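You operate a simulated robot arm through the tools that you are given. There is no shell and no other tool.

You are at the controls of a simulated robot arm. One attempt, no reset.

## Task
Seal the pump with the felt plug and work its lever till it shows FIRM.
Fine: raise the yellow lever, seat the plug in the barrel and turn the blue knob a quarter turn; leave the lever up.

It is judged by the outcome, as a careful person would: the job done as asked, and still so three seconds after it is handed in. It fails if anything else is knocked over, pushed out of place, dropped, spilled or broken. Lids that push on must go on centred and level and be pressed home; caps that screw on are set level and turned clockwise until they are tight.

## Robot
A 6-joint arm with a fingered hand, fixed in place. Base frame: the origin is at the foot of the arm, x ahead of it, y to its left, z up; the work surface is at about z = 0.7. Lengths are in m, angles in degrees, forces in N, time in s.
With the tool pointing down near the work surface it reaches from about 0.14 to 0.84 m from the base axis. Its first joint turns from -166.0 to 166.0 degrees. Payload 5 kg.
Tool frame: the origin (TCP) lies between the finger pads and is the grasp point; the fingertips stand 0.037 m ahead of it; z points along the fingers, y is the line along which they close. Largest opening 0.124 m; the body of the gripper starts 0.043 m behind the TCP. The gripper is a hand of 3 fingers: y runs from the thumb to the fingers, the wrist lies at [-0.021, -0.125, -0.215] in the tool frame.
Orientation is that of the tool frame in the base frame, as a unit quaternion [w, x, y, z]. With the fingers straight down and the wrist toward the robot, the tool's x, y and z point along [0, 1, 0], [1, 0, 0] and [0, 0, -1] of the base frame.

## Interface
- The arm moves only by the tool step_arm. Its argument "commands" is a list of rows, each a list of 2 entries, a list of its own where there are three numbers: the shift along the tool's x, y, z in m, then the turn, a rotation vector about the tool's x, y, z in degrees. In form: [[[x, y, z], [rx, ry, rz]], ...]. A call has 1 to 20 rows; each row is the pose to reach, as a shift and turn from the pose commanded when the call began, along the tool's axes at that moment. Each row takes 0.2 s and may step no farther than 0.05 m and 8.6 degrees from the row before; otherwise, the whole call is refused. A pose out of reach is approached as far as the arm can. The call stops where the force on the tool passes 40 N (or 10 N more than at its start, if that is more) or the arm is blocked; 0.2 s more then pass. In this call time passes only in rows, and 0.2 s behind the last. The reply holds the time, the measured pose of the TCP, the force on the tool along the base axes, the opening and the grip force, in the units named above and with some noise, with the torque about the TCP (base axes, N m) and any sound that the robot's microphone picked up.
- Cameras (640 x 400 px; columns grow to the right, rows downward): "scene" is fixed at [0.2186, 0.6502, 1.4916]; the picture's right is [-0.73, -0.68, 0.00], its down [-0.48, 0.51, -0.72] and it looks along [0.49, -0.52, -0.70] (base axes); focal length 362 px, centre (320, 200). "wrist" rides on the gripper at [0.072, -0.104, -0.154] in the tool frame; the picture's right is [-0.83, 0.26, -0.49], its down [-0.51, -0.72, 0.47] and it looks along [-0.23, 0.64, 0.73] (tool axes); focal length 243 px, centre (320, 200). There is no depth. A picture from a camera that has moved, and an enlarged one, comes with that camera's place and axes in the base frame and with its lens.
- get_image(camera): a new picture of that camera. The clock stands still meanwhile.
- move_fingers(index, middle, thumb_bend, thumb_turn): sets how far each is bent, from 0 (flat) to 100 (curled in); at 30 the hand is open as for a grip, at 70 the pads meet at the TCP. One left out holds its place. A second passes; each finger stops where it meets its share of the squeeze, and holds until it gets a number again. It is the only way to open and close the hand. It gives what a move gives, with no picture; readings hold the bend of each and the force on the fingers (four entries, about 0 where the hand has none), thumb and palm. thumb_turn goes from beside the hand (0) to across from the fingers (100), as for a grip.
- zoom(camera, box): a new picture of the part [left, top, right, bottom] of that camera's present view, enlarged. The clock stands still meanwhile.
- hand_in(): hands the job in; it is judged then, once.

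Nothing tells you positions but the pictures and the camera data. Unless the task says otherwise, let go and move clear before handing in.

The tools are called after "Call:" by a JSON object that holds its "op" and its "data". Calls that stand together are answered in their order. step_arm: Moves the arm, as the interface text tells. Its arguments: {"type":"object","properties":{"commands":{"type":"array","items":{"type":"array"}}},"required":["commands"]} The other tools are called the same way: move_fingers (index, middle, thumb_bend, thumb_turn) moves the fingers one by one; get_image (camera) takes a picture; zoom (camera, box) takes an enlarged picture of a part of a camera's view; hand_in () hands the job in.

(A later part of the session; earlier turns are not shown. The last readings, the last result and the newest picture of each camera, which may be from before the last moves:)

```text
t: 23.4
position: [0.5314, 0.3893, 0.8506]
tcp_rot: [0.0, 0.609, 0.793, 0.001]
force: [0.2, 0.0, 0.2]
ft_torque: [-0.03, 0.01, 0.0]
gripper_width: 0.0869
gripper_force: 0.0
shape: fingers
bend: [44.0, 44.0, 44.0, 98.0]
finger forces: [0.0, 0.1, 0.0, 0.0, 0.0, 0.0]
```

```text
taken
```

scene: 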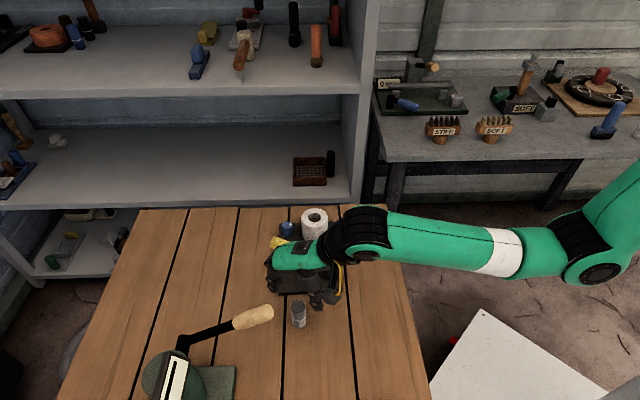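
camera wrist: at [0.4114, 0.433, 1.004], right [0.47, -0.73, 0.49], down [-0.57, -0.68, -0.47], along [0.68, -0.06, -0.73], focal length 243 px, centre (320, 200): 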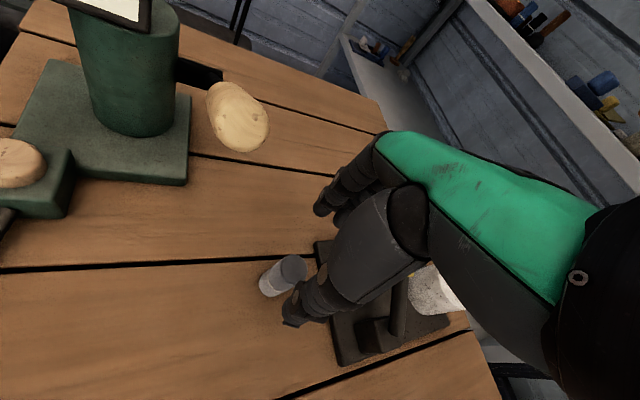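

Clear on all sides, so I'll descend onto the plug.

Call:
{"op": "step_arm", "data": {"commands": [[[0, 0, 0.03], [0, 0, 0]], [[0, 0, 0.06], [0, 0, 0]], [[0, 0, 0.077], [0, 0, 0]], [[0, 0, 0.087], [0, 0, 0]]]}}

Call:
{"op": "zoom", "data": {"camera": "wrist", "box": [220, 190, 380, 340]}}

Call:
{"op": "zoom", "data": {"camera": "scene", "box": [230, 230, 358, 330]}}

```text
t: 24.4
position: [0.5318, 0.3895, 0.7625]
tcp_rot: [0.0, 0.609, 0.793, 0.0]
force: [0.3, -0.1, 0.4]
ft_torque: [0.01, 0.01, 0.02]
gripper_width: 0.0869
gripper_force: 0.0
shape: fingers
bend: [44.0, 44.0, 44.0, 98.0]
finger forces: [0.1, 0.0, 0.1, 0.0, 0.1, 0.1]
```

```text
2.67 times, centred on (300, 265) of wrist
camera zoom: at [0.4128, 0.434, 0.9165], right [0.47, -0.73, 0.49], down [-0.57, -0.68, -0.47], along [0.68, -0.06, -0.73], focal length 647 px, centre (373, 27)
```

zoom: 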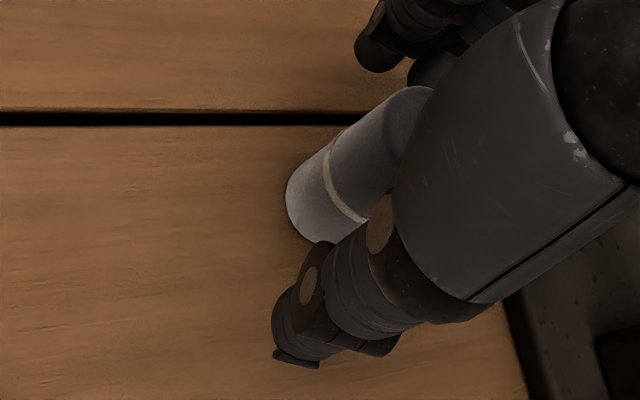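

```text
4.00 times, centred on (294, 280) of scene
camera zoom: at [0.2186, 0.6502, 1.4916], right [-0.73, -0.68, 0.0], down [-0.48, 0.51, -0.72], along [0.49, -0.52, -0.7], focal length 1448 px, centre (424, -120)
```

zoom: 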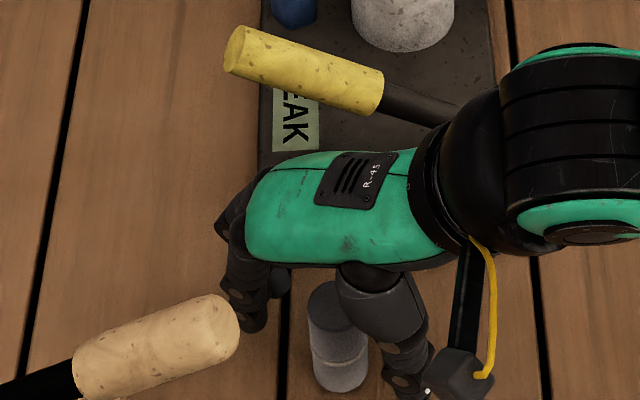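

The plug stands between thumb and fingers. I'll close gently.

Call:
{"op": "move_fingers", "data": {"index": 63, "middle": 63, "thumb_bend": 63}}

Call:
{"op": "zoom", "data": {"camera": "wrist", "box": [220, 190, 380, 340]}}

```text
t: 25.4
position: [0.5337, 0.3899, 0.765]
tcp_rot: [0.0, 0.609, 0.793, 0.0]
force: [-0.5, 0.4, -0.1]
ft_torque: [-0.02, -0.01, 0.02]
gripper_width: 0.031
gripper_force: 0.9
shape: fingers
bend: [62.0, 63.0, 62.0, 97.0]
finger forces: [0.8, 0.3, 0.1, 0.0, 1.1, 0.0]
```

```text
2.67 times, centred on (300, 265) of wrist
camera zoom: at [0.4128, 0.434, 0.9169], right [0.47, -0.73, 0.49], down [-0.57, -0.68, -0.47], along [0.68, -0.06, -0.73], focal length 647 px, centre (373, 27)
```

zoom: 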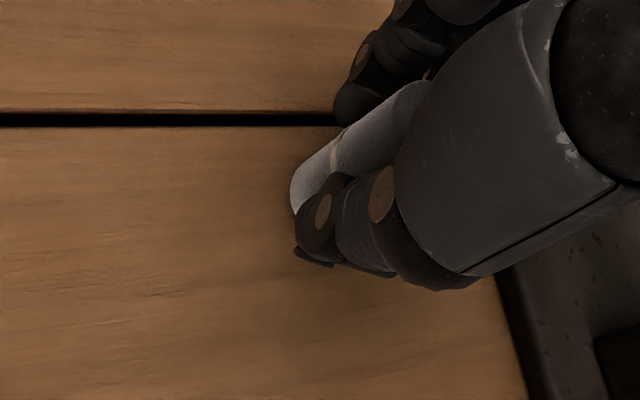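

All three fingers touch the plug. I'll tighten and lift slightly.

Call:
{"op": "move_fingers", "data": {"index": 69, "middle": 69, "thumb_bend": 69}}

Call:
{"op": "step_arm", "data": {"commands": [[[0, 0, -0.02], [0, 0, 0]], [[0, 0, -0.05], [0, 0, 0]], [[0, 0, -0.09], [0, 0, 0]], [[0, 0, -0.13], [0, 0, 0]]]}}

Call:
{"op": "get_image", "data": {"camera": "scene"}}

Call:
{"op": "zoom", "data": {"camera": "wrist", "box": [220, 190, 380, 340]}}

```text
t: 26.4
position: [0.5325, 0.3901, 0.7635]
tcp_rot: [0.0, 0.609, 0.793, -0.001]
force: [0.4, 0.0, 0.0]
ft_torque: [0.0, 0.01, -0.02]
gripper_width: 0.0278
gripper_force: 8.5
shape: fingers
bend: [64.0, 66.0, 63.0, 97.0]
finger forces: [4.4, 3.9, 0.0, 0.2, 8.6, 0.0]
```

```text
t: 27.4
position: [0.5317, 0.3909, 0.8919]
tcp_rot: [0.0, 0.609, 0.793, 0.0]
force: [-0.4, 0.0, -0.6]
ft_torque: [-0.03, 0.01, 0.02]
gripper_width: 0.0278
gripper_force: 8.2
shape: fingers
bend: [64.0, 66.0, 63.0, 97.0]
finger forces: [4.5, 3.8, 0.0, 0.0, 8.5, 0.0]
```

```text
taken
```

scene: 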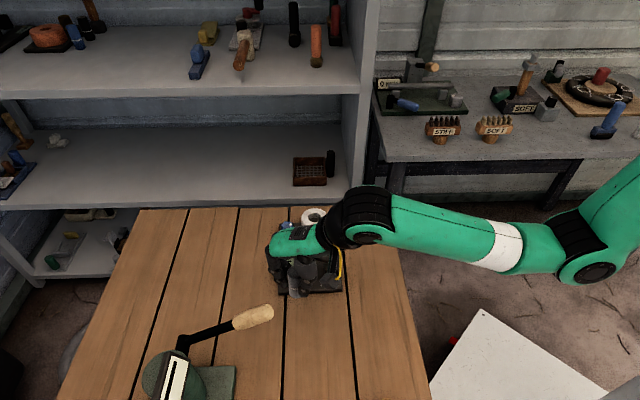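

```text
2.67 times, centred on (300, 265) of wrist
camera zoom: at [0.4122, 0.4343, 1.0451], right [0.47, -0.73, 0.49], down [-0.57, -0.68, -0.47], along [0.68, -0.06, -0.73], focal length 647 px, centre (373, 27)
```

zoom: 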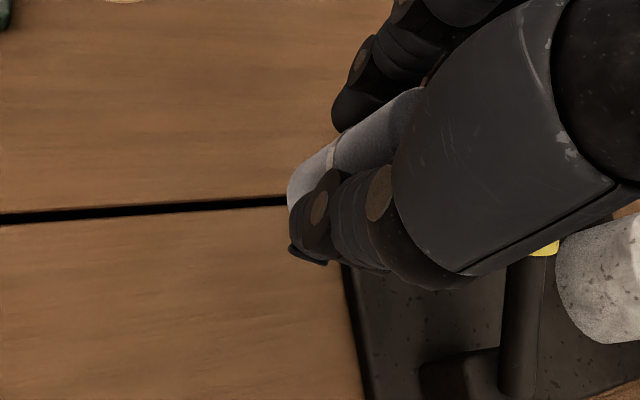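

The plug is held firmly and upright. I'll raise it well above the pump's lever and carry it over the barrel.

Call:
{"op": "step_arm", "data": {"commands": [[[0, 0, -0.04], [0, 0, 0]], [[0, 0, -0.08], [0, 0, 0]], [[0, 0, -0.11], [0, 0, 0]], [[-0.0349, 0.0129, -0.11], [0, 0, 0]], [[-0.0699, 0.0257, -0.11], [0, 0, 3]], [[-0.1048, 0.0386, -0.11], [0, 0, 6]], [[-0.1398, 0.0515, -0.11], [0, 0, 9]], [[-0.1747, 0.0644, -0.11], [0, 0, 12]], [[-0.2096, 0.0772, -0.11], [0, 0, 15]], [[-0.2446, 0.0901, -0.11], [0, 0, 15]]]}}

Call:
{"op": "get_image", "data": {"camera": "scene"}}

Call:
{"op": "get_image", "data": {"camera": "wrist"}}

```text
t: 29.6
position: [0.6821, 0.1757, 1.0016]
tcp_rot: [0.001, 0.707, 0.707, 0.0]
force: [-0.5, -0.7, -0.6]
ft_torque: [-0.01, 0.03, -0.01]
gripper_width: 0.0277
gripper_force: 8.6
shape: fingers
bend: [64.0, 66.0, 63.0, 97.0]
finger forces: [4.4, 3.9, 0.0, 0.0, 8.3, 0.1]
```

```text
taken
```

scene: 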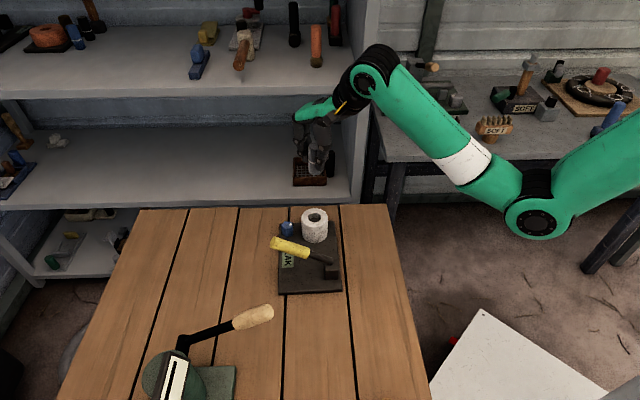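

```text
taken
camera wrist: at [0.5773, 0.2486, 1.1545], right [0.26, -0.83, 0.49], down [-0.72, -0.51, -0.47], along [0.64, -0.23, -0.73], focal length 243 px, centre (320, 200)
```

wrist: 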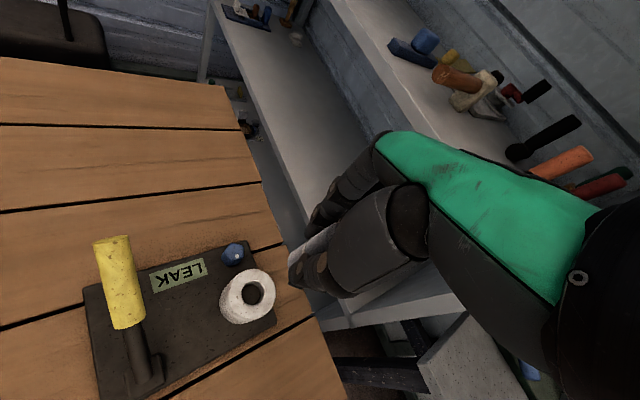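

Plug is over the barrel and the barrel is fully visible. I'll zoom to fix the barrel mouth, the knob and the plug in the hand.

Call:
{"op": "zoom", "data": {"camera": "scene", "box": [264, 195, 344, 245]}}

Call:
{"op": "zoom", "data": {"camera": "wrist", "box": [190, 235, 318, 335]}}

Call:
{"op": "zoom", "data": {"camera": "scene", "box": [280, 90, 376, 190]}}

Call:
{"op": "zoom", "data": {"camera": "scene", "box": [264, 235, 344, 300]}}

```text
8.00 times, centred on (304, 220) of scene
camera zoom: at [0.2186, 0.6502, 1.4916], right [-0.73, -0.68, 0.0], down [-0.48, 0.51, -0.72], along [0.49, -0.52, -0.7], focal length 2895 px, centre (448, 40)
```

zoom: 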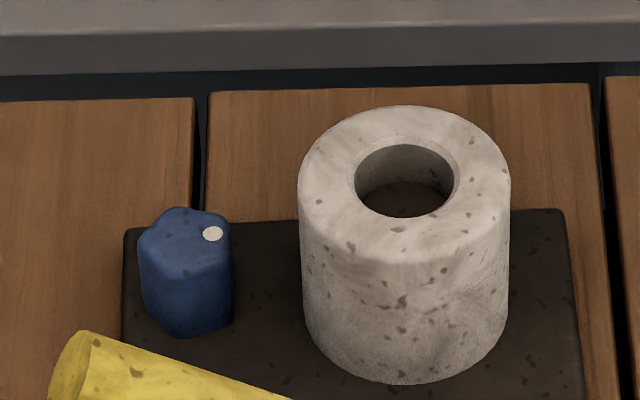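

```text
4.00 times, centred on (254, 285) of wrist
camera zoom: at [0.5773, 0.2486, 1.1545], right [0.26, -0.83, 0.49], down [-0.72, -0.51, -0.47], along [0.64, -0.23, -0.73], focal length 970 px, centre (584, -140)
```

zoom: 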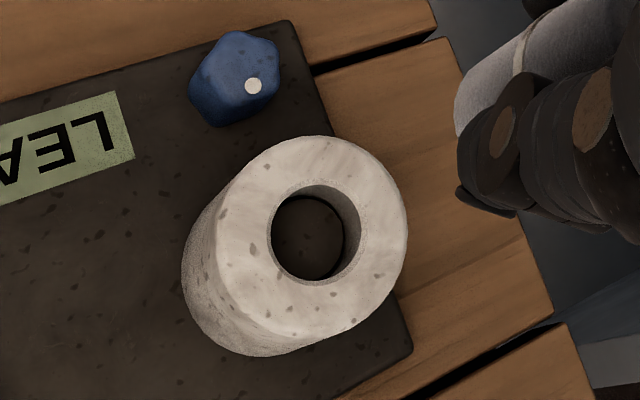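

```text
4.00 times, centred on (328, 140) of scene
camera zoom: at [0.2186, 0.6502, 1.4916], right [-0.73, -0.68, 0.0], down [-0.48, 0.51, -0.72], along [0.49, -0.52, -0.7], focal length 1448 px, centre (288, 440)
```

zoom: 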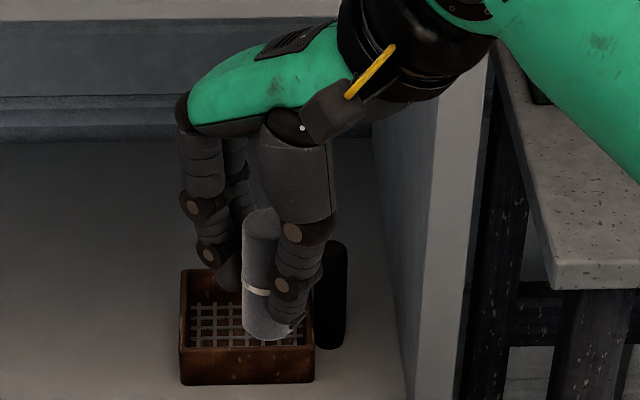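

```text
6.15 times, centred on (304, 268) of scene
camera zoom: at [0.2186, 0.6502, 1.4916], right [-0.73, -0.68, 0.0], down [-0.48, 0.51, -0.72], along [0.49, -0.52, -0.7], focal length 2227 px, centre (418, -215)
```

zoom: 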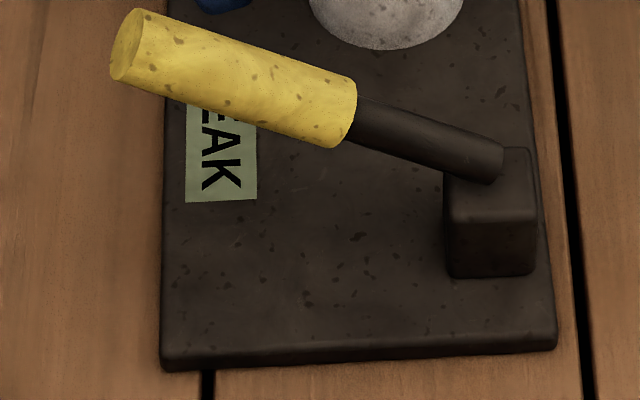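

Barrel mouth comes out at about (0.682, 0.178, 0.778). The plug sticks out only about 12 mm below the fingertips, so I'll insert it in stages. First I'll descend to just above the mouth, shift about 2.5 mm, and check alignment.

Call:
{"op": "step_arm", "data": {"commands": [[[0.0025, 0.002, 0.03], [0, 0, 0]], [[0.0025, 0.002, 0.07], [0, 0, 0]], [[0.0025, 0.002, 0.105], [0, 0, 0]], [[0.0025, 0.002, 0.135], [0, 0, 0]]]}}

Call:
{"op": "zoom", "data": {"camera": "scene", "box": [264, 155, 360, 245]}}

Call:
{"op": "get_image", "data": {"camera": "wrist"}}

Call:
{"op": "zoom", "data": {"camera": "wrist", "box": [210, 210, 370, 310]}}

```text
t: 30.6
position: [0.684, 0.1783, 0.8678]
tcp_rot: [0.0, 0.707, 0.708, 0.0]
force: [0.5, 0.5, -1.4]
ft_torque: [-0.02, 0.03, -0.02]
gripper_width: 0.0276
gripper_force: 7.9
shape: fingers
bend: [64.0, 66.0, 63.0, 97.0]
finger forces: [4.5, 3.9, 0.1, 0.1, 8.3, 0.0]
```

```text
4.44 times, centred on (312, 200) of scene
camera zoom: at [0.2186, 0.6502, 1.4916], right [-0.73, -0.68, 0.0], down [-0.48, 0.51, -0.72], along [0.49, -0.52, -0.7], focal length 1608 px, centre (356, 200)
```

zoom: 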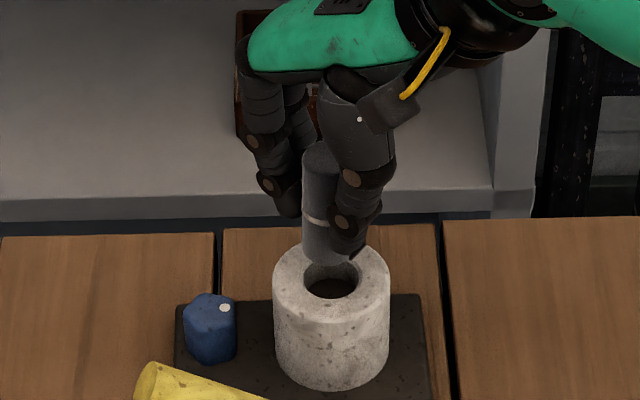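

```text
taken
camera wrist: at [0.5797, 0.2523, 1.0202], right [0.26, -0.83, 0.49], down [-0.72, -0.51, -0.47], along [0.64, -0.23, -0.73], focal length 243 px, centre (320, 200)
```

wrist: 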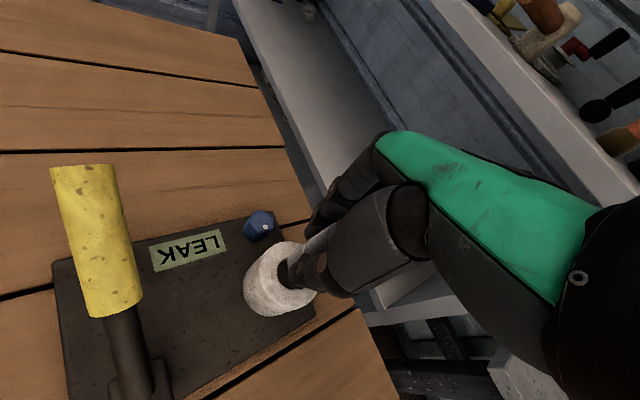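

```text
4.00 times, centred on (290, 260) of wrist
camera zoom: at [0.5797, 0.2523, 1.0202], right [0.26, -0.83, 0.49], down [-0.72, -0.51, -0.47], along [0.64, -0.23, -0.73], focal length 970 px, centre (440, -40)
```

zoom: 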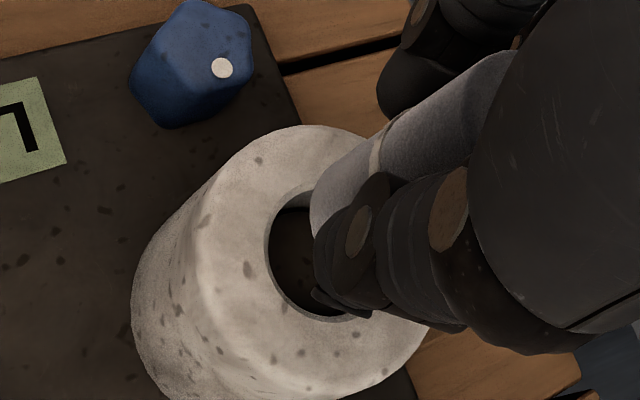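

Alignment looks within 1–3 mm. I'll come down to just above the mouth with a small correction and check again.

Call:
{"op": "step_arm", "data": {"commands": [[[-0.0005, -0.001, 0.01], [0, 0, 0]], [[-0.0005, -0.001, 0.019], [0, 0, 0]]]}}

Call:
{"op": "zoom", "data": {"camera": "scene", "box": [280, 175, 344, 225]}}

Call:
{"op": "zoom", "data": {"camera": "wrist", "box": [240, 210, 352, 300]}}

```text
t: 31.2
position: [0.6832, 0.1776, 0.8477]
tcp_rot: [0.0, 0.707, 0.708, -0.001]
force: [0.1, 0.0, 0.2]
ft_torque: [0.0, -0.01, -0.03]
gripper_width: 0.0278
gripper_force: 8.1
shape: fingers
bend: [64.0, 66.0, 63.0, 97.0]
finger forces: [4.6, 4.0, 0.0, 0.0, 8.3, 0.0]
```

```text
8.00 times, centred on (312, 200) of scene
camera zoom: at [0.2186, 0.6502, 1.4916], right [-0.73, -0.68, 0.0], down [-0.48, 0.51, -0.72], along [0.49, -0.52, -0.7], focal length 2895 px, centre (384, 200)
```

zoom: 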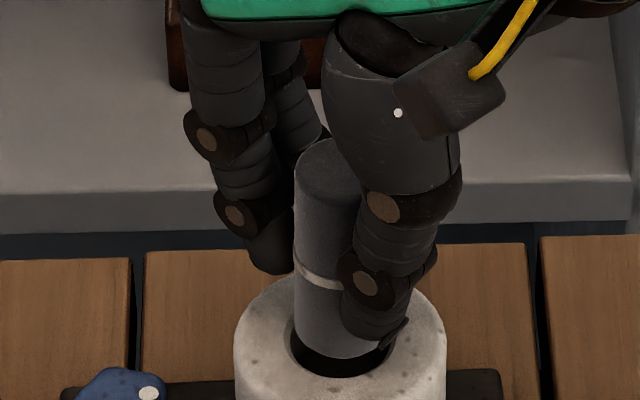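

```text
4.44 times, centred on (296, 255) of wrist
camera zoom: at [0.5784, 0.2512, 1.001], right [0.26, -0.83, 0.49], down [-0.72, -0.51, -0.47], along [0.64, -0.23, -0.73], focal length 1078 px, centre (427, -44)
```

zoom: 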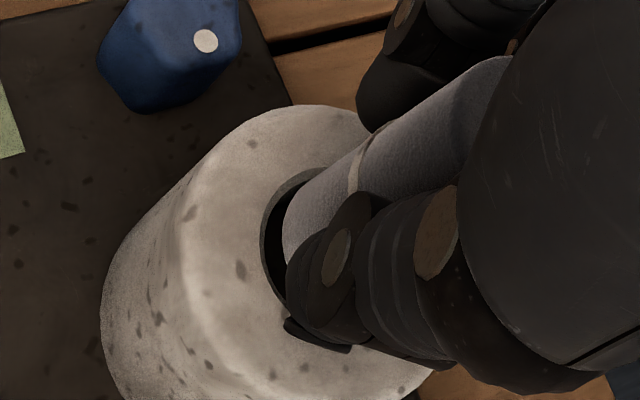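

The plug looks centred over the bore in both views. I'll lower it in slow, small steps and watch the force.

Call:
{"op": "step_arm", "data": {"commands": [[[0, 0, 0.003], [0, 0, 0]], [[0, 0, 0.006], [0, 0, 0]], [[0, 0, 0.009], [0, 0, 0]], [[0, 0, 0.012], [0, 0, 0]]]}}

Call:
{"op": "zoom", "data": {"camera": "scene", "box": [280, 175, 344, 225]}}

Call:
{"op": "zoom", "data": {"camera": "wrist", "box": [240, 210, 352, 300]}}

```text
t: 32.2
position: [0.6837, 0.1801, 0.8376]
tcp_rot: [0.001, 0.707, 0.707, 0.001]
force: [2.2, -2.5, 7.2]
ft_torque: [-0.07, -0.03, 0.04]
gripper_width: 0.0277
gripper_force: 10.4
shape: fingers
bend: [64.0, 66.0, 64.0, 97.0]
finger forces: [5.3, 5.6, 0.1, 0.0, 8.4, 0.0]
```

```text
8.00 times, centred on (312, 200) of scene
camera zoom: at [0.2186, 0.6502, 1.4916], right [-0.73, -0.68, 0.0], down [-0.48, 0.51, -0.72], along [0.49, -0.52, -0.7], focal length 2895 px, centre (384, 200)
```

zoom: 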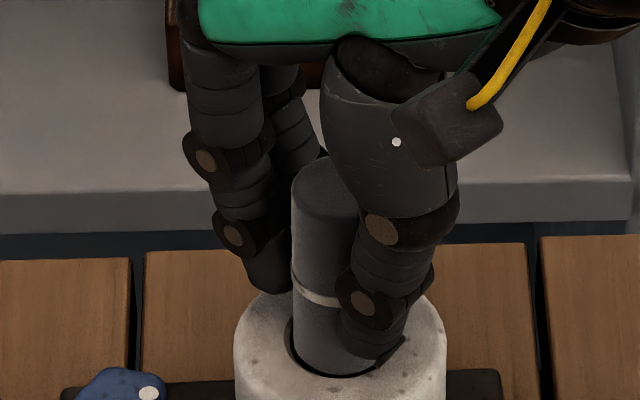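

```text
4.44 times, centred on (296, 255) of wrist
camera zoom: at [0.5787, 0.2514, 0.9911], right [0.26, -0.83, 0.49], down [-0.72, -0.51, -0.47], along [0.64, -0.23, -0.73], focal length 1078 px, centre (427, -44)
```

zoom: 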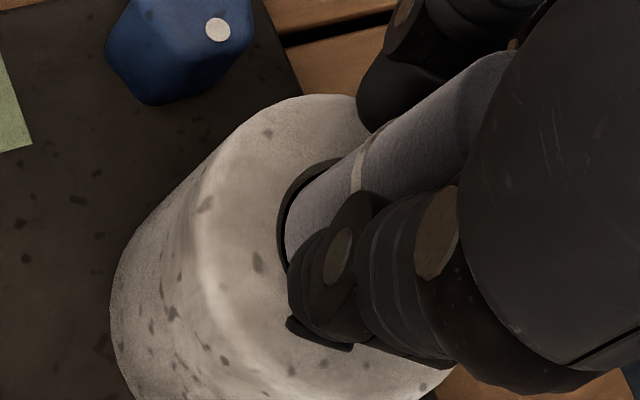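

There's light contact, with a side push toward +x, −y. The plug is touching the near lip, so I'll shift about 1.2 mm that way and ease down.

Call:
{"op": "step_arm", "data": {"commands": [[[-0.0012, 0.0012, -0.001], [0, 0, 0]], [[-0.0012, 0.0012, 0.002], [0, 0, 0]], [[-0.0012, 0.0012, 0.004], [0, 0, 0]], [[-0.0012, 0.0012, 0.006], [0, 0, 0]]]}}

Call:
{"op": "zoom", "data": {"camera": "scene", "box": [280, 175, 344, 225]}}

Call:
{"op": "zoom", "data": {"camera": "wrist", "box": [240, 210, 352, 300]}}

```text
t: 33.2
position: [0.6856, 0.1765, 0.831]
tcp_rot: [0.0, 0.707, 0.707, -0.001]
force: [0.6, -0.4, -0.5]
ft_torque: [-0.01, -0.05, 0.0]
gripper_width: 0.0278
gripper_force: 8.6
shape: fingers
bend: [64.0, 66.0, 64.0, 97.0]
finger forces: [5.0, 4.2, 0.1, 0.0, 8.8, 0.0]
```

```text
8.00 times, centred on (312, 200) of scene
camera zoom: at [0.2186, 0.6502, 1.4916], right [-0.73, -0.68, 0.0], down [-0.48, 0.51, -0.72], along [0.49, -0.52, -0.7], focal length 2895 px, centre (384, 200)
```

zoom: 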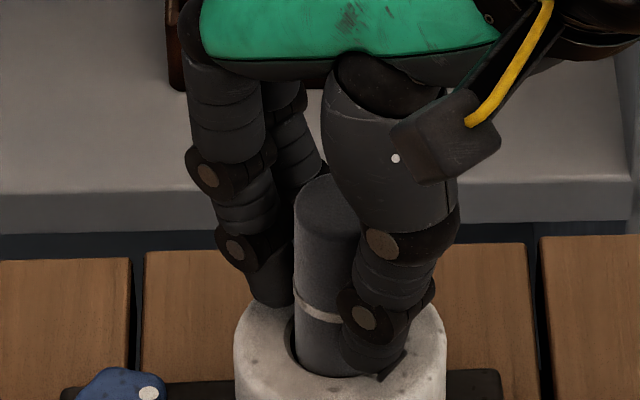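

```text
4.44 times, centred on (296, 255) of wrist
camera zoom: at [0.5796, 0.2507, 0.9843], right [0.26, -0.83, 0.49], down [-0.72, -0.51, -0.47], along [0.64, -0.23, -0.73], focal length 1078 px, centre (427, -44)
```

zoom: 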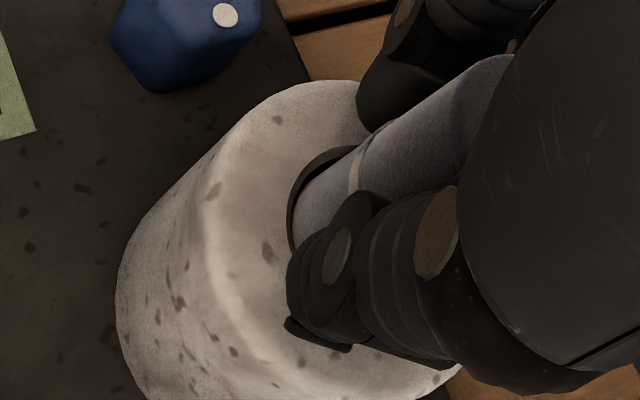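

The plug slipped in and the force is zero, so it is about 1 cm inside. I'll ease a little further until the fingertips near the rim.

Call:
{"op": "step_arm", "data": {"commands": [[[0, 0, 0.002], [0, 0, 0]], [[0, 0, 0.004], [0, 0, 0]], [[0, 0, 0.006], [0, 0, 0]]]}}

Call:
{"op": "zoom", "data": {"camera": "scene", "box": [280, 175, 344, 225]}}

```text
t: 34.0
position: [0.6846, 0.1771, 0.8246]
tcp_rot: [0.0, 0.707, 0.707, 0.0]
force: [0.3, -0.1, -0.1]
ft_torque: [0.0, 0.0, -0.02]
gripper_width: 0.0277
gripper_force: 8.7
shape: fingers
bend: [64.0, 66.0, 64.0, 97.0]
finger forces: [4.9, 4.3, 0.0, 0.0, 8.7, 0.0]
```

```text
8.00 times, centred on (312, 200) of scene
camera zoom: at [0.2186, 0.6502, 1.4916], right [-0.73, -0.68, 0.0], down [-0.48, 0.51, -0.72], along [0.49, -0.52, -0.7], focal length 2895 px, centre (384, 200)
```

zoom: 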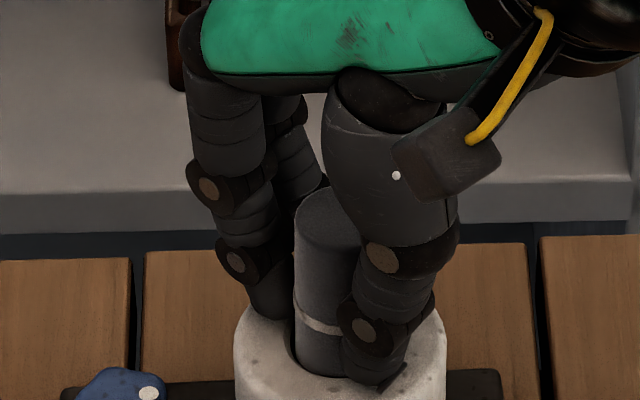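

Call:
{"op": "step_arm", "data": {"commands": [[[0, 0, 0.002], [0, 0, 0]], [[0, 0, 0.004], [0, 0, 0]]]}}

Call:
{"op": "zoom", "data": {"camera": "scene", "box": [280, 175, 344, 225]}}

Call:
{"op": "zoom", "data": {"camera": "wrist", "box": [240, 210, 352, 300]}}

```text
t: 34.6
position: [0.6841, 0.177, 0.8228]
tcp_rot: [-0.001, 0.707, 0.707, 0.002]
force: [-0.7, 2.2, 6.4]
ft_torque: [0.08, 0.04, 0.01]
gripper_width: 0.0274
gripper_force: 9.6
shape: fingers
bend: [64.0, 67.0, 64.0, 96.0]
finger forces: [5.1, 4.0, 0.1, 0.0, 9.8, 0.0]
```

```text
8.00 times, centred on (312, 200) of scene
camera zoom: at [0.2186, 0.6502, 1.4916], right [-0.73, -0.68, 0.0], down [-0.48, 0.51, -0.72], along [0.49, -0.52, -0.7], focal length 2895 px, centre (384, 200)
```

zoom: 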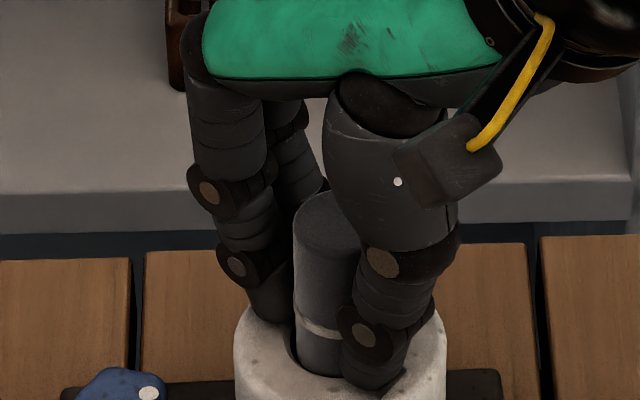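

```text
4.44 times, centred on (296, 255) of wrist
camera zoom: at [0.5795, 0.25, 0.9757], right [0.26, -0.83, 0.49], down [-0.72, -0.51, -0.47], along [0.64, -0.23, -0.73], focal length 1078 px, centre (427, -44)
```

zoom: 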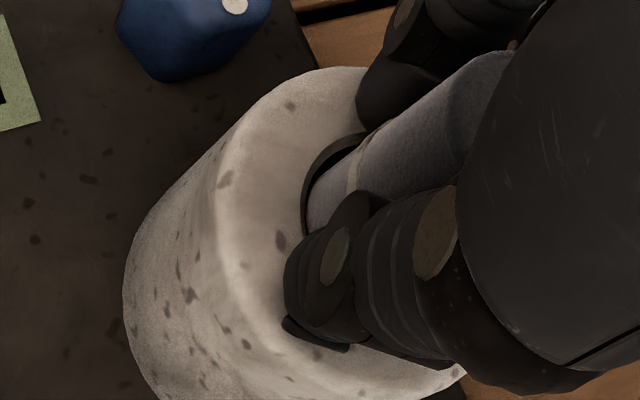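

The fingertips now rest on the rim and the plug is about 18 mm in. I'll release it, slide the hand up the plug, and grip higher.

Call:
{"op": "move_fingers", "data": {"index": 56, "middle": 56, "thumb_bend": 56}}

Call:
{"op": "zoom", "data": {"camera": "scene", "box": [280, 175, 344, 225]}}

Call:
{"op": "zoom", "data": {"camera": "wrist", "box": [240, 210, 352, 300]}}

```text
t: 35.6
position: [0.6839, 0.1759, 0.8214]
tcp_rot: [0.0, 0.706, 0.708, 0.0]
force: [-0.8, -1.1, 6.3]
ft_torque: [-0.11, -0.13, -0.03]
gripper_width: 0.0487
gripper_force: 3.2
shape: fingers
bend: [56.0, 57.0, 56.0, 97.0]
finger forces: [0.0, 5.4, 0.1, 0.1, 0.0, 0.1]
```

```text
8.00 times, centred on (312, 200) of scene
camera zoom: at [0.2186, 0.6502, 1.4916], right [-0.73, -0.68, 0.0], down [-0.48, 0.51, -0.72], along [0.49, -0.52, -0.7], focal length 2895 px, centre (384, 200)
```

zoom: 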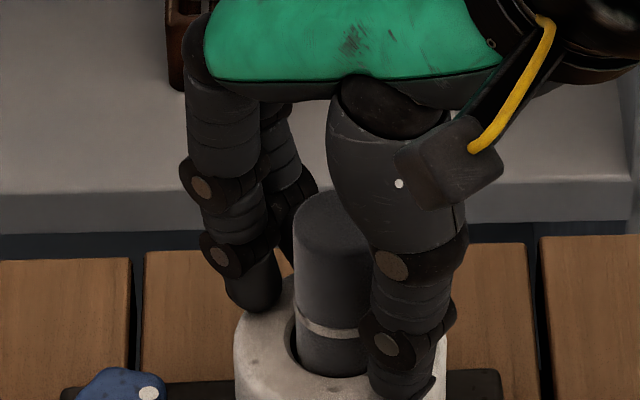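

```text
4.44 times, centred on (296, 255) of wrist
camera zoom: at [0.5792, 0.2498, 0.975], right [0.26, -0.83, 0.49], down [-0.72, -0.51, -0.47], along [0.64, -0.23, -0.73], focal length 1078 px, centre (427, -44)
```

zoom: 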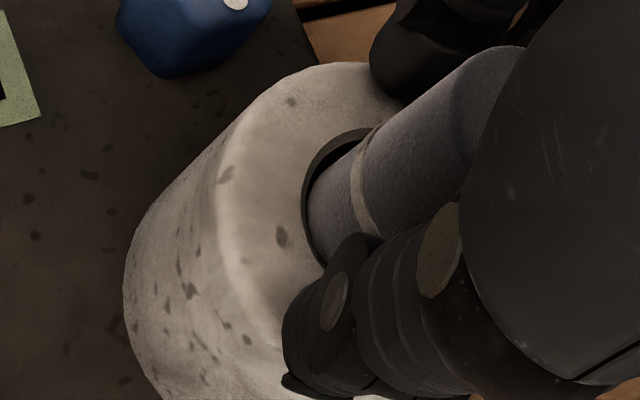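

The plug stands upright in the bore. I'll raise the hand 22 mm and regrip near the plug's top.

Call:
{"op": "step_arm", "data": {"commands": [[[0, 0, -0.006], [0, 0, 0]], [[0, 0, -0.014], [0, 0, 0]], [[0, 0, -0.022], [0, 0, 0]]]}}

Call:
{"op": "move_fingers", "data": {"index": 68, "middle": 68, "thumb_bend": 68}}

Call:
{"op": "zoom", "data": {"camera": "scene", "box": [280, 175, 344, 225]}}

Call:
{"op": "zoom", "data": {"camera": "wrist", "box": [240, 210, 352, 300]}}

```text
t: 36.4
position: [0.685, 0.1772, 0.8432]
tcp_rot: [0.001, 0.707, 0.707, 0.0]
force: [-0.7, 0.3, -0.3]
ft_torque: [0.0, -0.04, 0.01]
gripper_width: 0.0483
gripper_force: 0.0
shape: fingers
bend: [56.0, 56.0, 56.0, 97.0]
finger forces: [0.0, 0.1, 0.0, 0.0, 0.1, 0.0]
```

```text
t: 37.4
position: [0.6846, 0.1768, 0.8433]
tcp_rot: [0.001, 0.707, 0.707, 0.001]
force: [0.0, 0.5, 0.0]
ft_torque: [-0.02, -0.03, 0.01]
gripper_width: 0.0279
gripper_force: 6.9
shape: fingers
bend: [64.0, 66.0, 63.0, 97.0]
finger forces: [3.6, 3.3, 0.1, 0.0, 7.1, 0.0]
```

```text
8.00 times, centred on (312, 200) of scene
camera zoom: at [0.2186, 0.6502, 1.4916], right [-0.73, -0.68, 0.0], down [-0.48, 0.51, -0.72], along [0.49, -0.52, -0.7], focal length 2895 px, centre (384, 200)
```

zoom: 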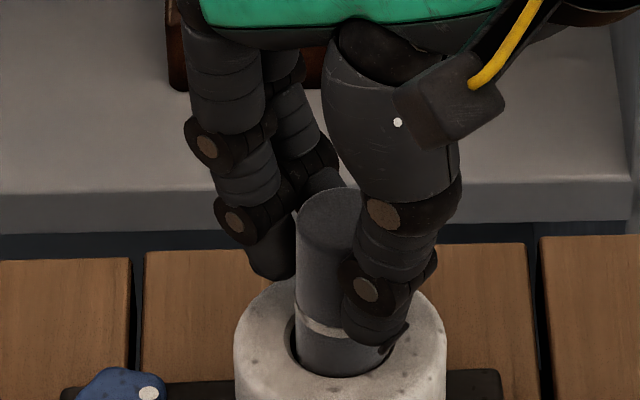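

```text
4.44 times, centred on (296, 255) of wrist
camera zoom: at [0.5793, 0.2503, 0.9967], right [0.26, -0.83, 0.49], down [-0.72, -0.51, -0.47], along [0.64, -0.23, -0.73], focal length 1078 px, centre (427, -44)
```

zoom: 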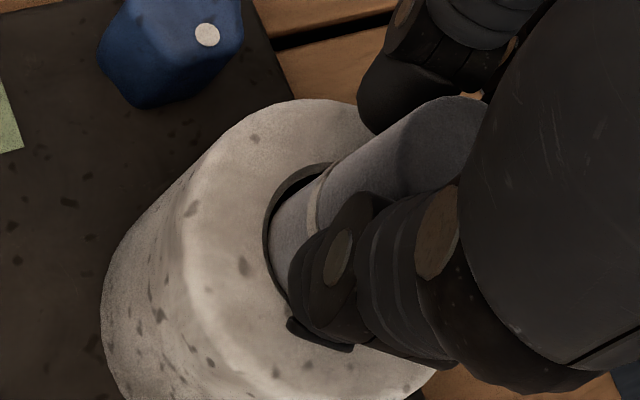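

Regripped higher. I'll press down slowly.

Call:
{"op": "step_arm", "data": {"commands": [[[0, 0, 0.003], [0, 0, 0]], [[0, 0, 0.006], [0, 0, 0]], [[0, 0, 0.009], [0, 0, 0]], [[0, 0, 0.012], [0, 0, 0]]]}}

Call:
{"op": "zoom", "data": {"camera": "scene", "box": [280, 175, 344, 225]}}

Call:
{"op": "zoom", "data": {"camera": "wrist", "box": [240, 210, 352, 300]}}

```text
t: 38.4
position: [0.6826, 0.1766, 0.8315]
tcp_rot: [0.0, 0.707, 0.707, 0.0]
force: [3.0, 0.4, 6.4]
ft_torque: [0.04, -0.1, -0.02]
gripper_width: 0.0276
gripper_force: 8.5
shape: fingers
bend: [64.0, 66.0, 63.0, 97.0]
finger forces: [5.0, 4.0, 0.1, 0.1, 7.6, 0.0]
```

```text
8.00 times, centred on (312, 200) of scene
camera zoom: at [0.2186, 0.6502, 1.4916], right [-0.73, -0.68, 0.0], down [-0.48, 0.51, -0.72], along [0.49, -0.52, -0.7], focal length 2895 px, centre (384, 200)
```

zoom: 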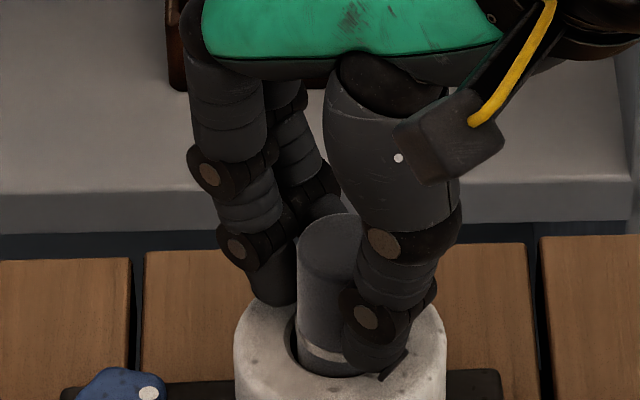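

```text
4.44 times, centred on (296, 255) of wrist
camera zoom: at [0.5789, 0.2504, 0.9846], right [0.26, -0.83, 0.49], down [-0.72, -0.51, -0.47], along [0.64, -0.23, -0.73], focal length 1078 px, centre (427, -44)
```

zoom: 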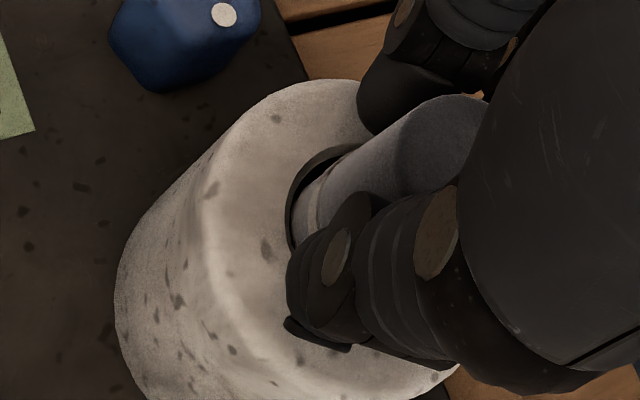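

The ring mark is at the mouth and a few newtons of resistance have appeared. I'll press on to see whether it is home.

Call:
{"op": "step_arm", "data": {"commands": [[[0, 0, 0.002], [0, 0, 0]], [[0, 0, 0.004], [0, 0, 0]], [[0, 0, 0.006], [0, 0, 0]]]}}

Call:
{"op": "zoom", "data": {"camera": "scene", "box": [280, 175, 344, 225]}}

Call:
{"op": "zoom", "data": {"camera": "wrist", "box": [240, 210, 352, 300]}}

```text
t: 39.2
position: [0.6847, 0.1753, 0.8258]
tcp_rot: [0.001, 0.707, 0.707, -0.001]
force: [0.6, 0.7, 6.4]
ft_torque: [0.03, 0.04, 0.0]
gripper_width: 0.0275
gripper_force: 8.4
shape: fingers
bend: [64.0, 66.0, 63.0, 97.0]
finger forces: [4.7, 3.7, 0.0, 0.1, 8.0, 0.0]
```

```text
8.00 times, centred on (312, 200) of scene
camera zoom: at [0.2186, 0.6502, 1.4916], right [-0.73, -0.68, 0.0], down [-0.48, 0.51, -0.72], along [0.49, -0.52, -0.7], focal length 2895 px, centre (384, 200)
```

zoom: 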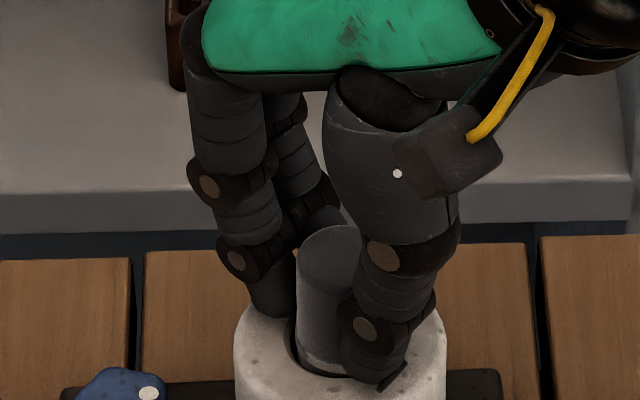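

```text
4.44 times, centred on (296, 255) of wrist
camera zoom: at [0.5794, 0.2502, 0.9787], right [0.26, -0.83, 0.49], down [-0.72, -0.51, -0.47], along [0.64, -0.23, -0.73], focal length 1078 px, centre (427, -44)
```

zoom: 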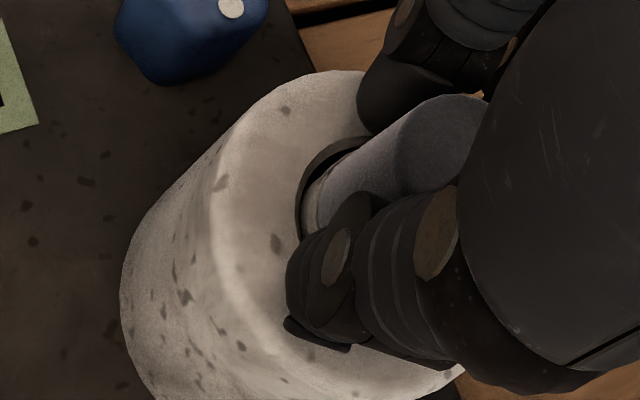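

The plug moves steadily against about 6 N of friction and the ring has just entered the bore. I'll release, move up and regrip near the top to keep pressing until it stops.

Call:
{"op": "move_fingers", "data": {"index": 56, "middle": 56, "thumb_bend": 56}}

Call:
{"op": "step_arm", "data": {"commands": [[[0, 0, -0.005], [0, 0, 0]], [[0, 0, -0.01], [0, 0, 0]], [[0, 0, -0.015], [0, 0, 0]]]}}

Call:
{"op": "move_fingers", "data": {"index": 68, "middle": 68, "thumb_bend": 68}}

Call:
{"op": "zoom", "data": {"camera": "scene", "box": [280, 175, 344, 225]}}

```text
t: 40.2
position: [0.6843, 0.1766, 0.8248]
tcp_rot: [0.0, 0.707, 0.708, 0.0]
force: [0.2, 0.4, 0.5]
ft_torque: [0.01, 0.0, 0.01]
gripper_width: 0.0487
gripper_force: 0.0
shape: fingers
bend: [56.0, 56.0, 56.0, 97.0]
finger forces: [0.0, 0.0, 0.0, 0.0, 0.1, 0.0]
```

```text
t: 41.0
position: [0.6838, 0.1784, 0.8406]
tcp_rot: [0.0, 0.707, 0.707, 0.0]
force: [-0.4, -0.5, 0.7]
ft_torque: [0.0, 0.04, 0.0]
gripper_width: 0.0487
gripper_force: 0.0
shape: fingers
bend: [56.0, 56.0, 56.0, 97.0]
finger forces: [0.0, 0.0, 0.0, 0.0, 0.0, 0.0]
```

```text
t: 42.0
position: [0.6848, 0.1764, 0.8392]
tcp_rot: [0.0, 0.707, 0.708, 0.0]
force: [-0.1, 0.4, 1.0]
ft_torque: [-0.02, -0.02, 0.02]
gripper_width: 0.0275
gripper_force: 7.3
shape: fingers
bend: [64.0, 66.0, 63.0, 97.0]
finger forces: [3.5, 3.3, 0.0, 0.1, 7.0, 0.1]
```

```text
8.00 times, centred on (312, 200) of scene
camera zoom: at [0.2186, 0.6502, 1.4916], right [-0.73, -0.68, 0.0], down [-0.48, 0.51, -0.72], along [0.49, -0.52, -0.7], focal length 2895 px, centre (384, 200)
```

zoom: 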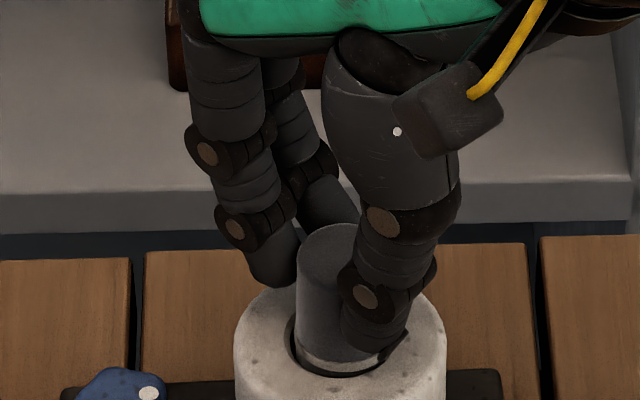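

Call:
{"op": "step_arm", "data": {"commands": [[[0, 0, 0.003], [0, 0, 0]], [[0, 0, 0.006], [0, 0, 0]], [[0, 0, 0.009], [0, 0, 0]], [[0, 0, 0.012], [0, 0, 0]], [[0, 0, 0.014], [0, 0, 0]]]}}

Call:
{"op": "zoom", "data": {"camera": "scene", "box": [280, 175, 344, 225]}}

Call:
{"op": "zoom", "data": {"camera": "wrist", "box": [240, 210, 352, 300]}}

```text
t: 43.2
position: [0.6838, 0.1769, 0.8276]
tcp_rot: [0.0, 0.708, 0.707, 0.001]
force: [1.0, 3.4, 10.5]
ft_torque: [0.13, -0.01, -0.03]
gripper_width: 0.0244
gripper_force: 7.7
shape: fingers
bend: [65.0, 66.0, 65.0, 96.0]
finger forces: [4.6, 3.3, 0.0, 0.1, 7.3, 0.0]
```

```text
8.00 times, centred on (312, 200) of scene
camera zoom: at [0.2186, 0.6502, 1.4916], right [-0.73, -0.68, 0.0], down [-0.48, 0.51, -0.72], along [0.49, -0.52, -0.7], focal length 2895 px, centre (384, 200)
```

zoom: 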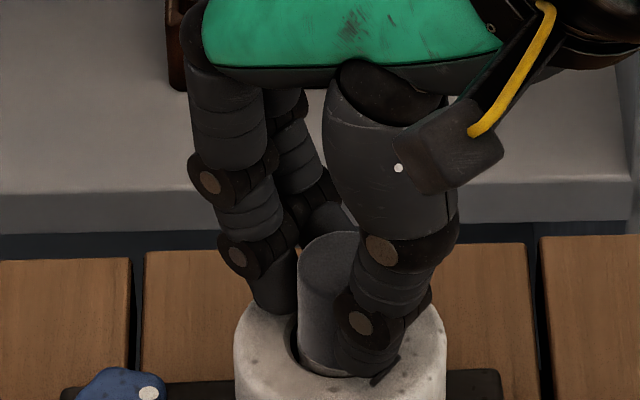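

```text
4.44 times, centred on (296, 255) of wrist
camera zoom: at [0.579, 0.2502, 0.981], right [0.26, -0.83, 0.49], down [-0.72, -0.51, -0.47], along [0.64, -0.23, -0.73], focal length 1078 px, centre (427, -44)
```

zoom: 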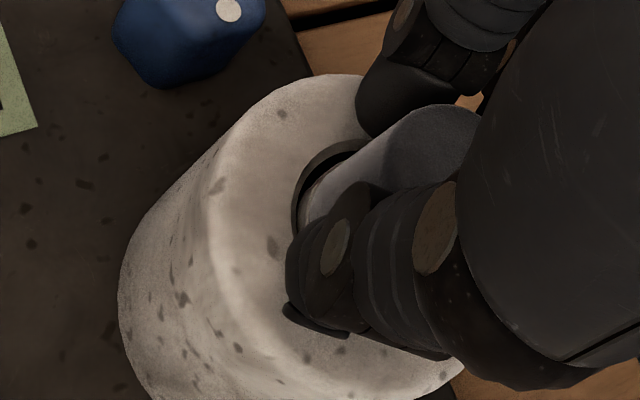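

The plug mostly stopped moving and slid in my grip, with the ring flush at the mouth, so it is probably at its seat. I'll confirm by pressing on its top with the closed fingertips.

Call:
{"op": "move_fingers", "data": {"index": 54, "middle": 54, "thumb_bend": 54}}

Call:
{"op": "step_arm", "data": {"commands": [[[0, 0, -0.02], [0, 0, 0]], [[0, 0, -0.05], [0, 0, 0]], [[0, 0, -0.075], [0, 0, 0]]]}}

Call:
{"op": "zoom", "data": {"camera": "scene", "box": [264, 155, 360, 245]}}

Call:
{"op": "zoom", "data": {"camera": "wrist", "box": [210, 210, 370, 310]}}

```text
t: 44.2
position: [0.6842, 0.1775, 0.8277]
tcp_rot: [0.0, 0.707, 0.707, 0.0]
force: [0.0, -0.3, 0.4]
ft_torque: [-0.02, -0.02, -0.02]
gripper_width: 0.0547
gripper_force: 0.0
shape: fingers
bend: [54.0, 54.0, 54.0, 97.0]
finger forces: [0.1, 0.0, 0.0, 0.0, 0.1, 0.0]
```

```text
t: 45.0
position: [0.6849, 0.1763, 0.9009]
tcp_rot: [-0.001, 0.707, 0.707, 0.0]
force: [0.5, 0.0, -0.9]
ft_torque: [-0.01, 0.01, -0.01]
gripper_width: 0.0548
gripper_force: 0.1
shape: fingers
bend: [54.0, 54.0, 54.0, 97.0]
finger forces: [0.1, 0.0, 0.0, 0.0, 0.0, 0.1]
```

```text
4.44 times, centred on (312, 200) of scene
camera zoom: at [0.2186, 0.6502, 1.4916], right [-0.73, -0.68, 0.0], down [-0.48, 0.51, -0.72], along [0.49, -0.52, -0.7], focal length 1608 px, centre (356, 200)
```

zoom: 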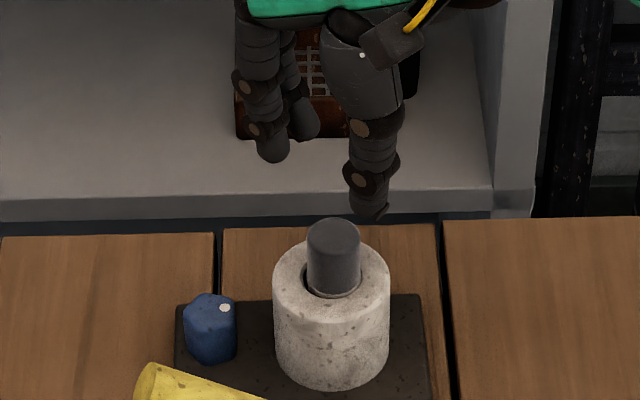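

```text
4.00 times, centred on (290, 260) of wrist
camera zoom: at [0.5801, 0.2503, 1.0549], right [0.26, -0.83, 0.49], down [-0.72, -0.51, -0.47], along [0.64, -0.23, -0.73], focal length 970 px, centre (440, -40)
```

zoom: 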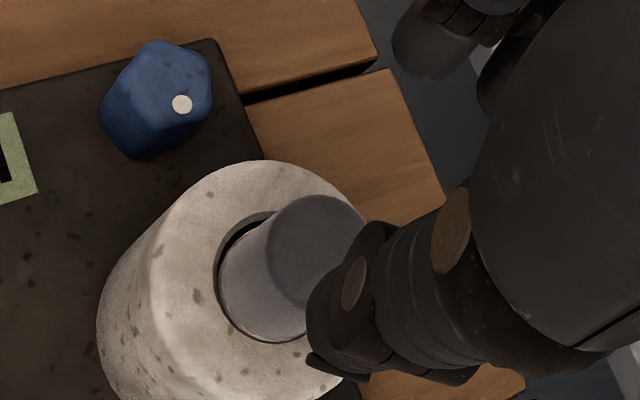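

The plug stands upright with the ring at the mouth. I'll close the fingertips and press on its top.

Call:
{"op": "move_fingers", "data": {"index": 69, "middle": 69, "thumb_bend": 69}}

Call:
{"op": "zoom", "data": {"camera": "scene", "box": [264, 155, 360, 245]}}

Call:
{"op": "zoom", "data": {"camera": "wrist", "box": [210, 210, 370, 310]}}

```text
t: 46.0
position: [0.6861, 0.1769, 0.9015]
tcp_rot: [0.0, 0.707, 0.708, 0.001]
force: [0.1, -0.1, -0.4]
ft_torque: [-0.03, -0.04, 0.05]
gripper_width: 0.0099
gripper_force: 0.1
shape: fingers
bend: [69.0, 69.0, 69.0, 97.0]
finger forces: [0.0, 0.0, 0.0, 0.1, 0.0, 0.0]
```

```text
4.44 times, centred on (312, 200) of scene
camera zoom: at [0.2186, 0.6502, 1.4916], right [-0.73, -0.68, 0.0], down [-0.48, 0.51, -0.72], along [0.49, -0.52, -0.7], focal length 1608 px, centre (356, 200)
```

zoom: 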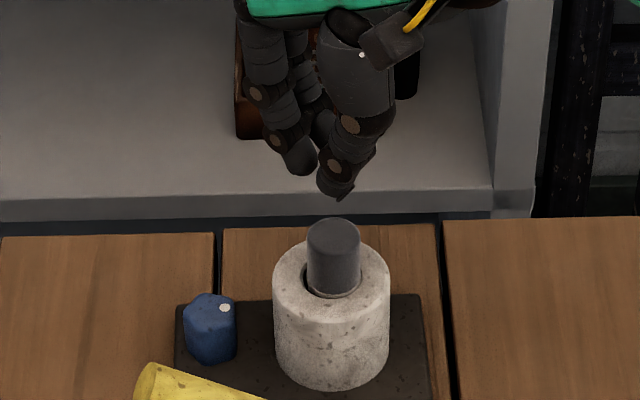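

```text
4.00 times, centred on (290, 260) of wrist
camera zoom: at [0.5802, 0.2504, 1.0551], right [0.26, -0.83, 0.49], down [-0.72, -0.51, -0.47], along [0.64, -0.23, -0.73], focal length 970 px, centre (440, -40)
```

zoom: 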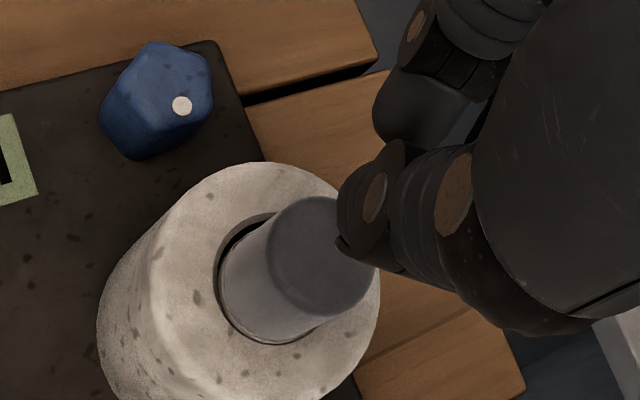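

Fingertip pressing may be off-centre, because the two fingers straddle the edge. A firmer grip pushing down is safer.

Call:
{"op": "move_fingers", "data": {"index": 54, "middle": 54, "thumb_bend": 54}}

Call:
{"op": "step_arm", "data": {"commands": [[[0, 0, 0.025], [0, 0, 0]], [[0, 0, 0.05], [0, 0, 0]], [[0, 0, 0.065], [0, 0, 0]]]}}

Call:
{"op": "move_fingers", "data": {"index": 78, "middle": 78, "thumb_bend": 76}}

Call:
{"op": "zoom", "data": {"camera": "scene", "box": [280, 175, 344, 225]}}

```text
t: 47.0
position: [0.6848, 0.1786, 0.9026]
tcp_rot: [0.0, 0.708, 0.707, 0.0]
force: [-0.1, -0.1, 0.2]
ft_torque: [-0.02, -0.01, 0.02]
gripper_width: 0.0547
gripper_force: 0.1
shape: fingers
bend: [54.0, 54.0, 54.0, 97.0]
finger forces: [0.1, 0.0, 0.0, 0.1, 0.0, 0.0]
```

```text
t: 47.8
position: [0.6849, 0.1761, 0.8365]
tcp_rot: [0.0, 0.707, 0.707, 0.001]
force: [-1.2, 0.0, 0.6]
ft_torque: [0.01, -0.02, 0.01]
gripper_width: 0.0548
gripper_force: 0.0
shape: fingers
bend: [54.0, 54.0, 54.0, 97.0]
finger forces: [0.0, 0.0, 0.0, 0.0, 0.1, 0.0]
```

```text
t: 48.8
position: [0.6847, 0.177, 0.8349]
tcp_rot: [0.001, 0.707, 0.707, 0.0]
force: [2.1, -1.5, -0.7]
ft_torque: [-0.01, -0.03, 0.01]
gripper_width: 0.0257
gripper_force: 24.6
shape: fingers
bend: [72.0, 73.0, 64.0, 94.0]
finger forces: [14.4, 12.5, 0.0, 0.0, 22.4, 0.1]
```

```text
8.00 times, centred on (312, 200) of scene
camera zoom: at [0.2186, 0.6502, 1.4916], right [-0.73, -0.68, 0.0], down [-0.48, 0.51, -0.72], along [0.49, -0.52, -0.7], focal length 2895 px, centre (384, 200)
```

zoom: 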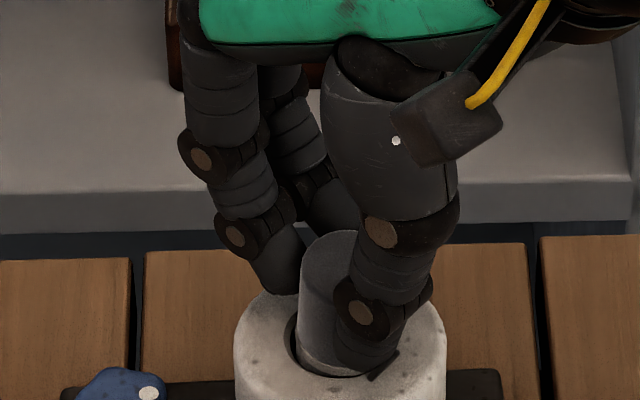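

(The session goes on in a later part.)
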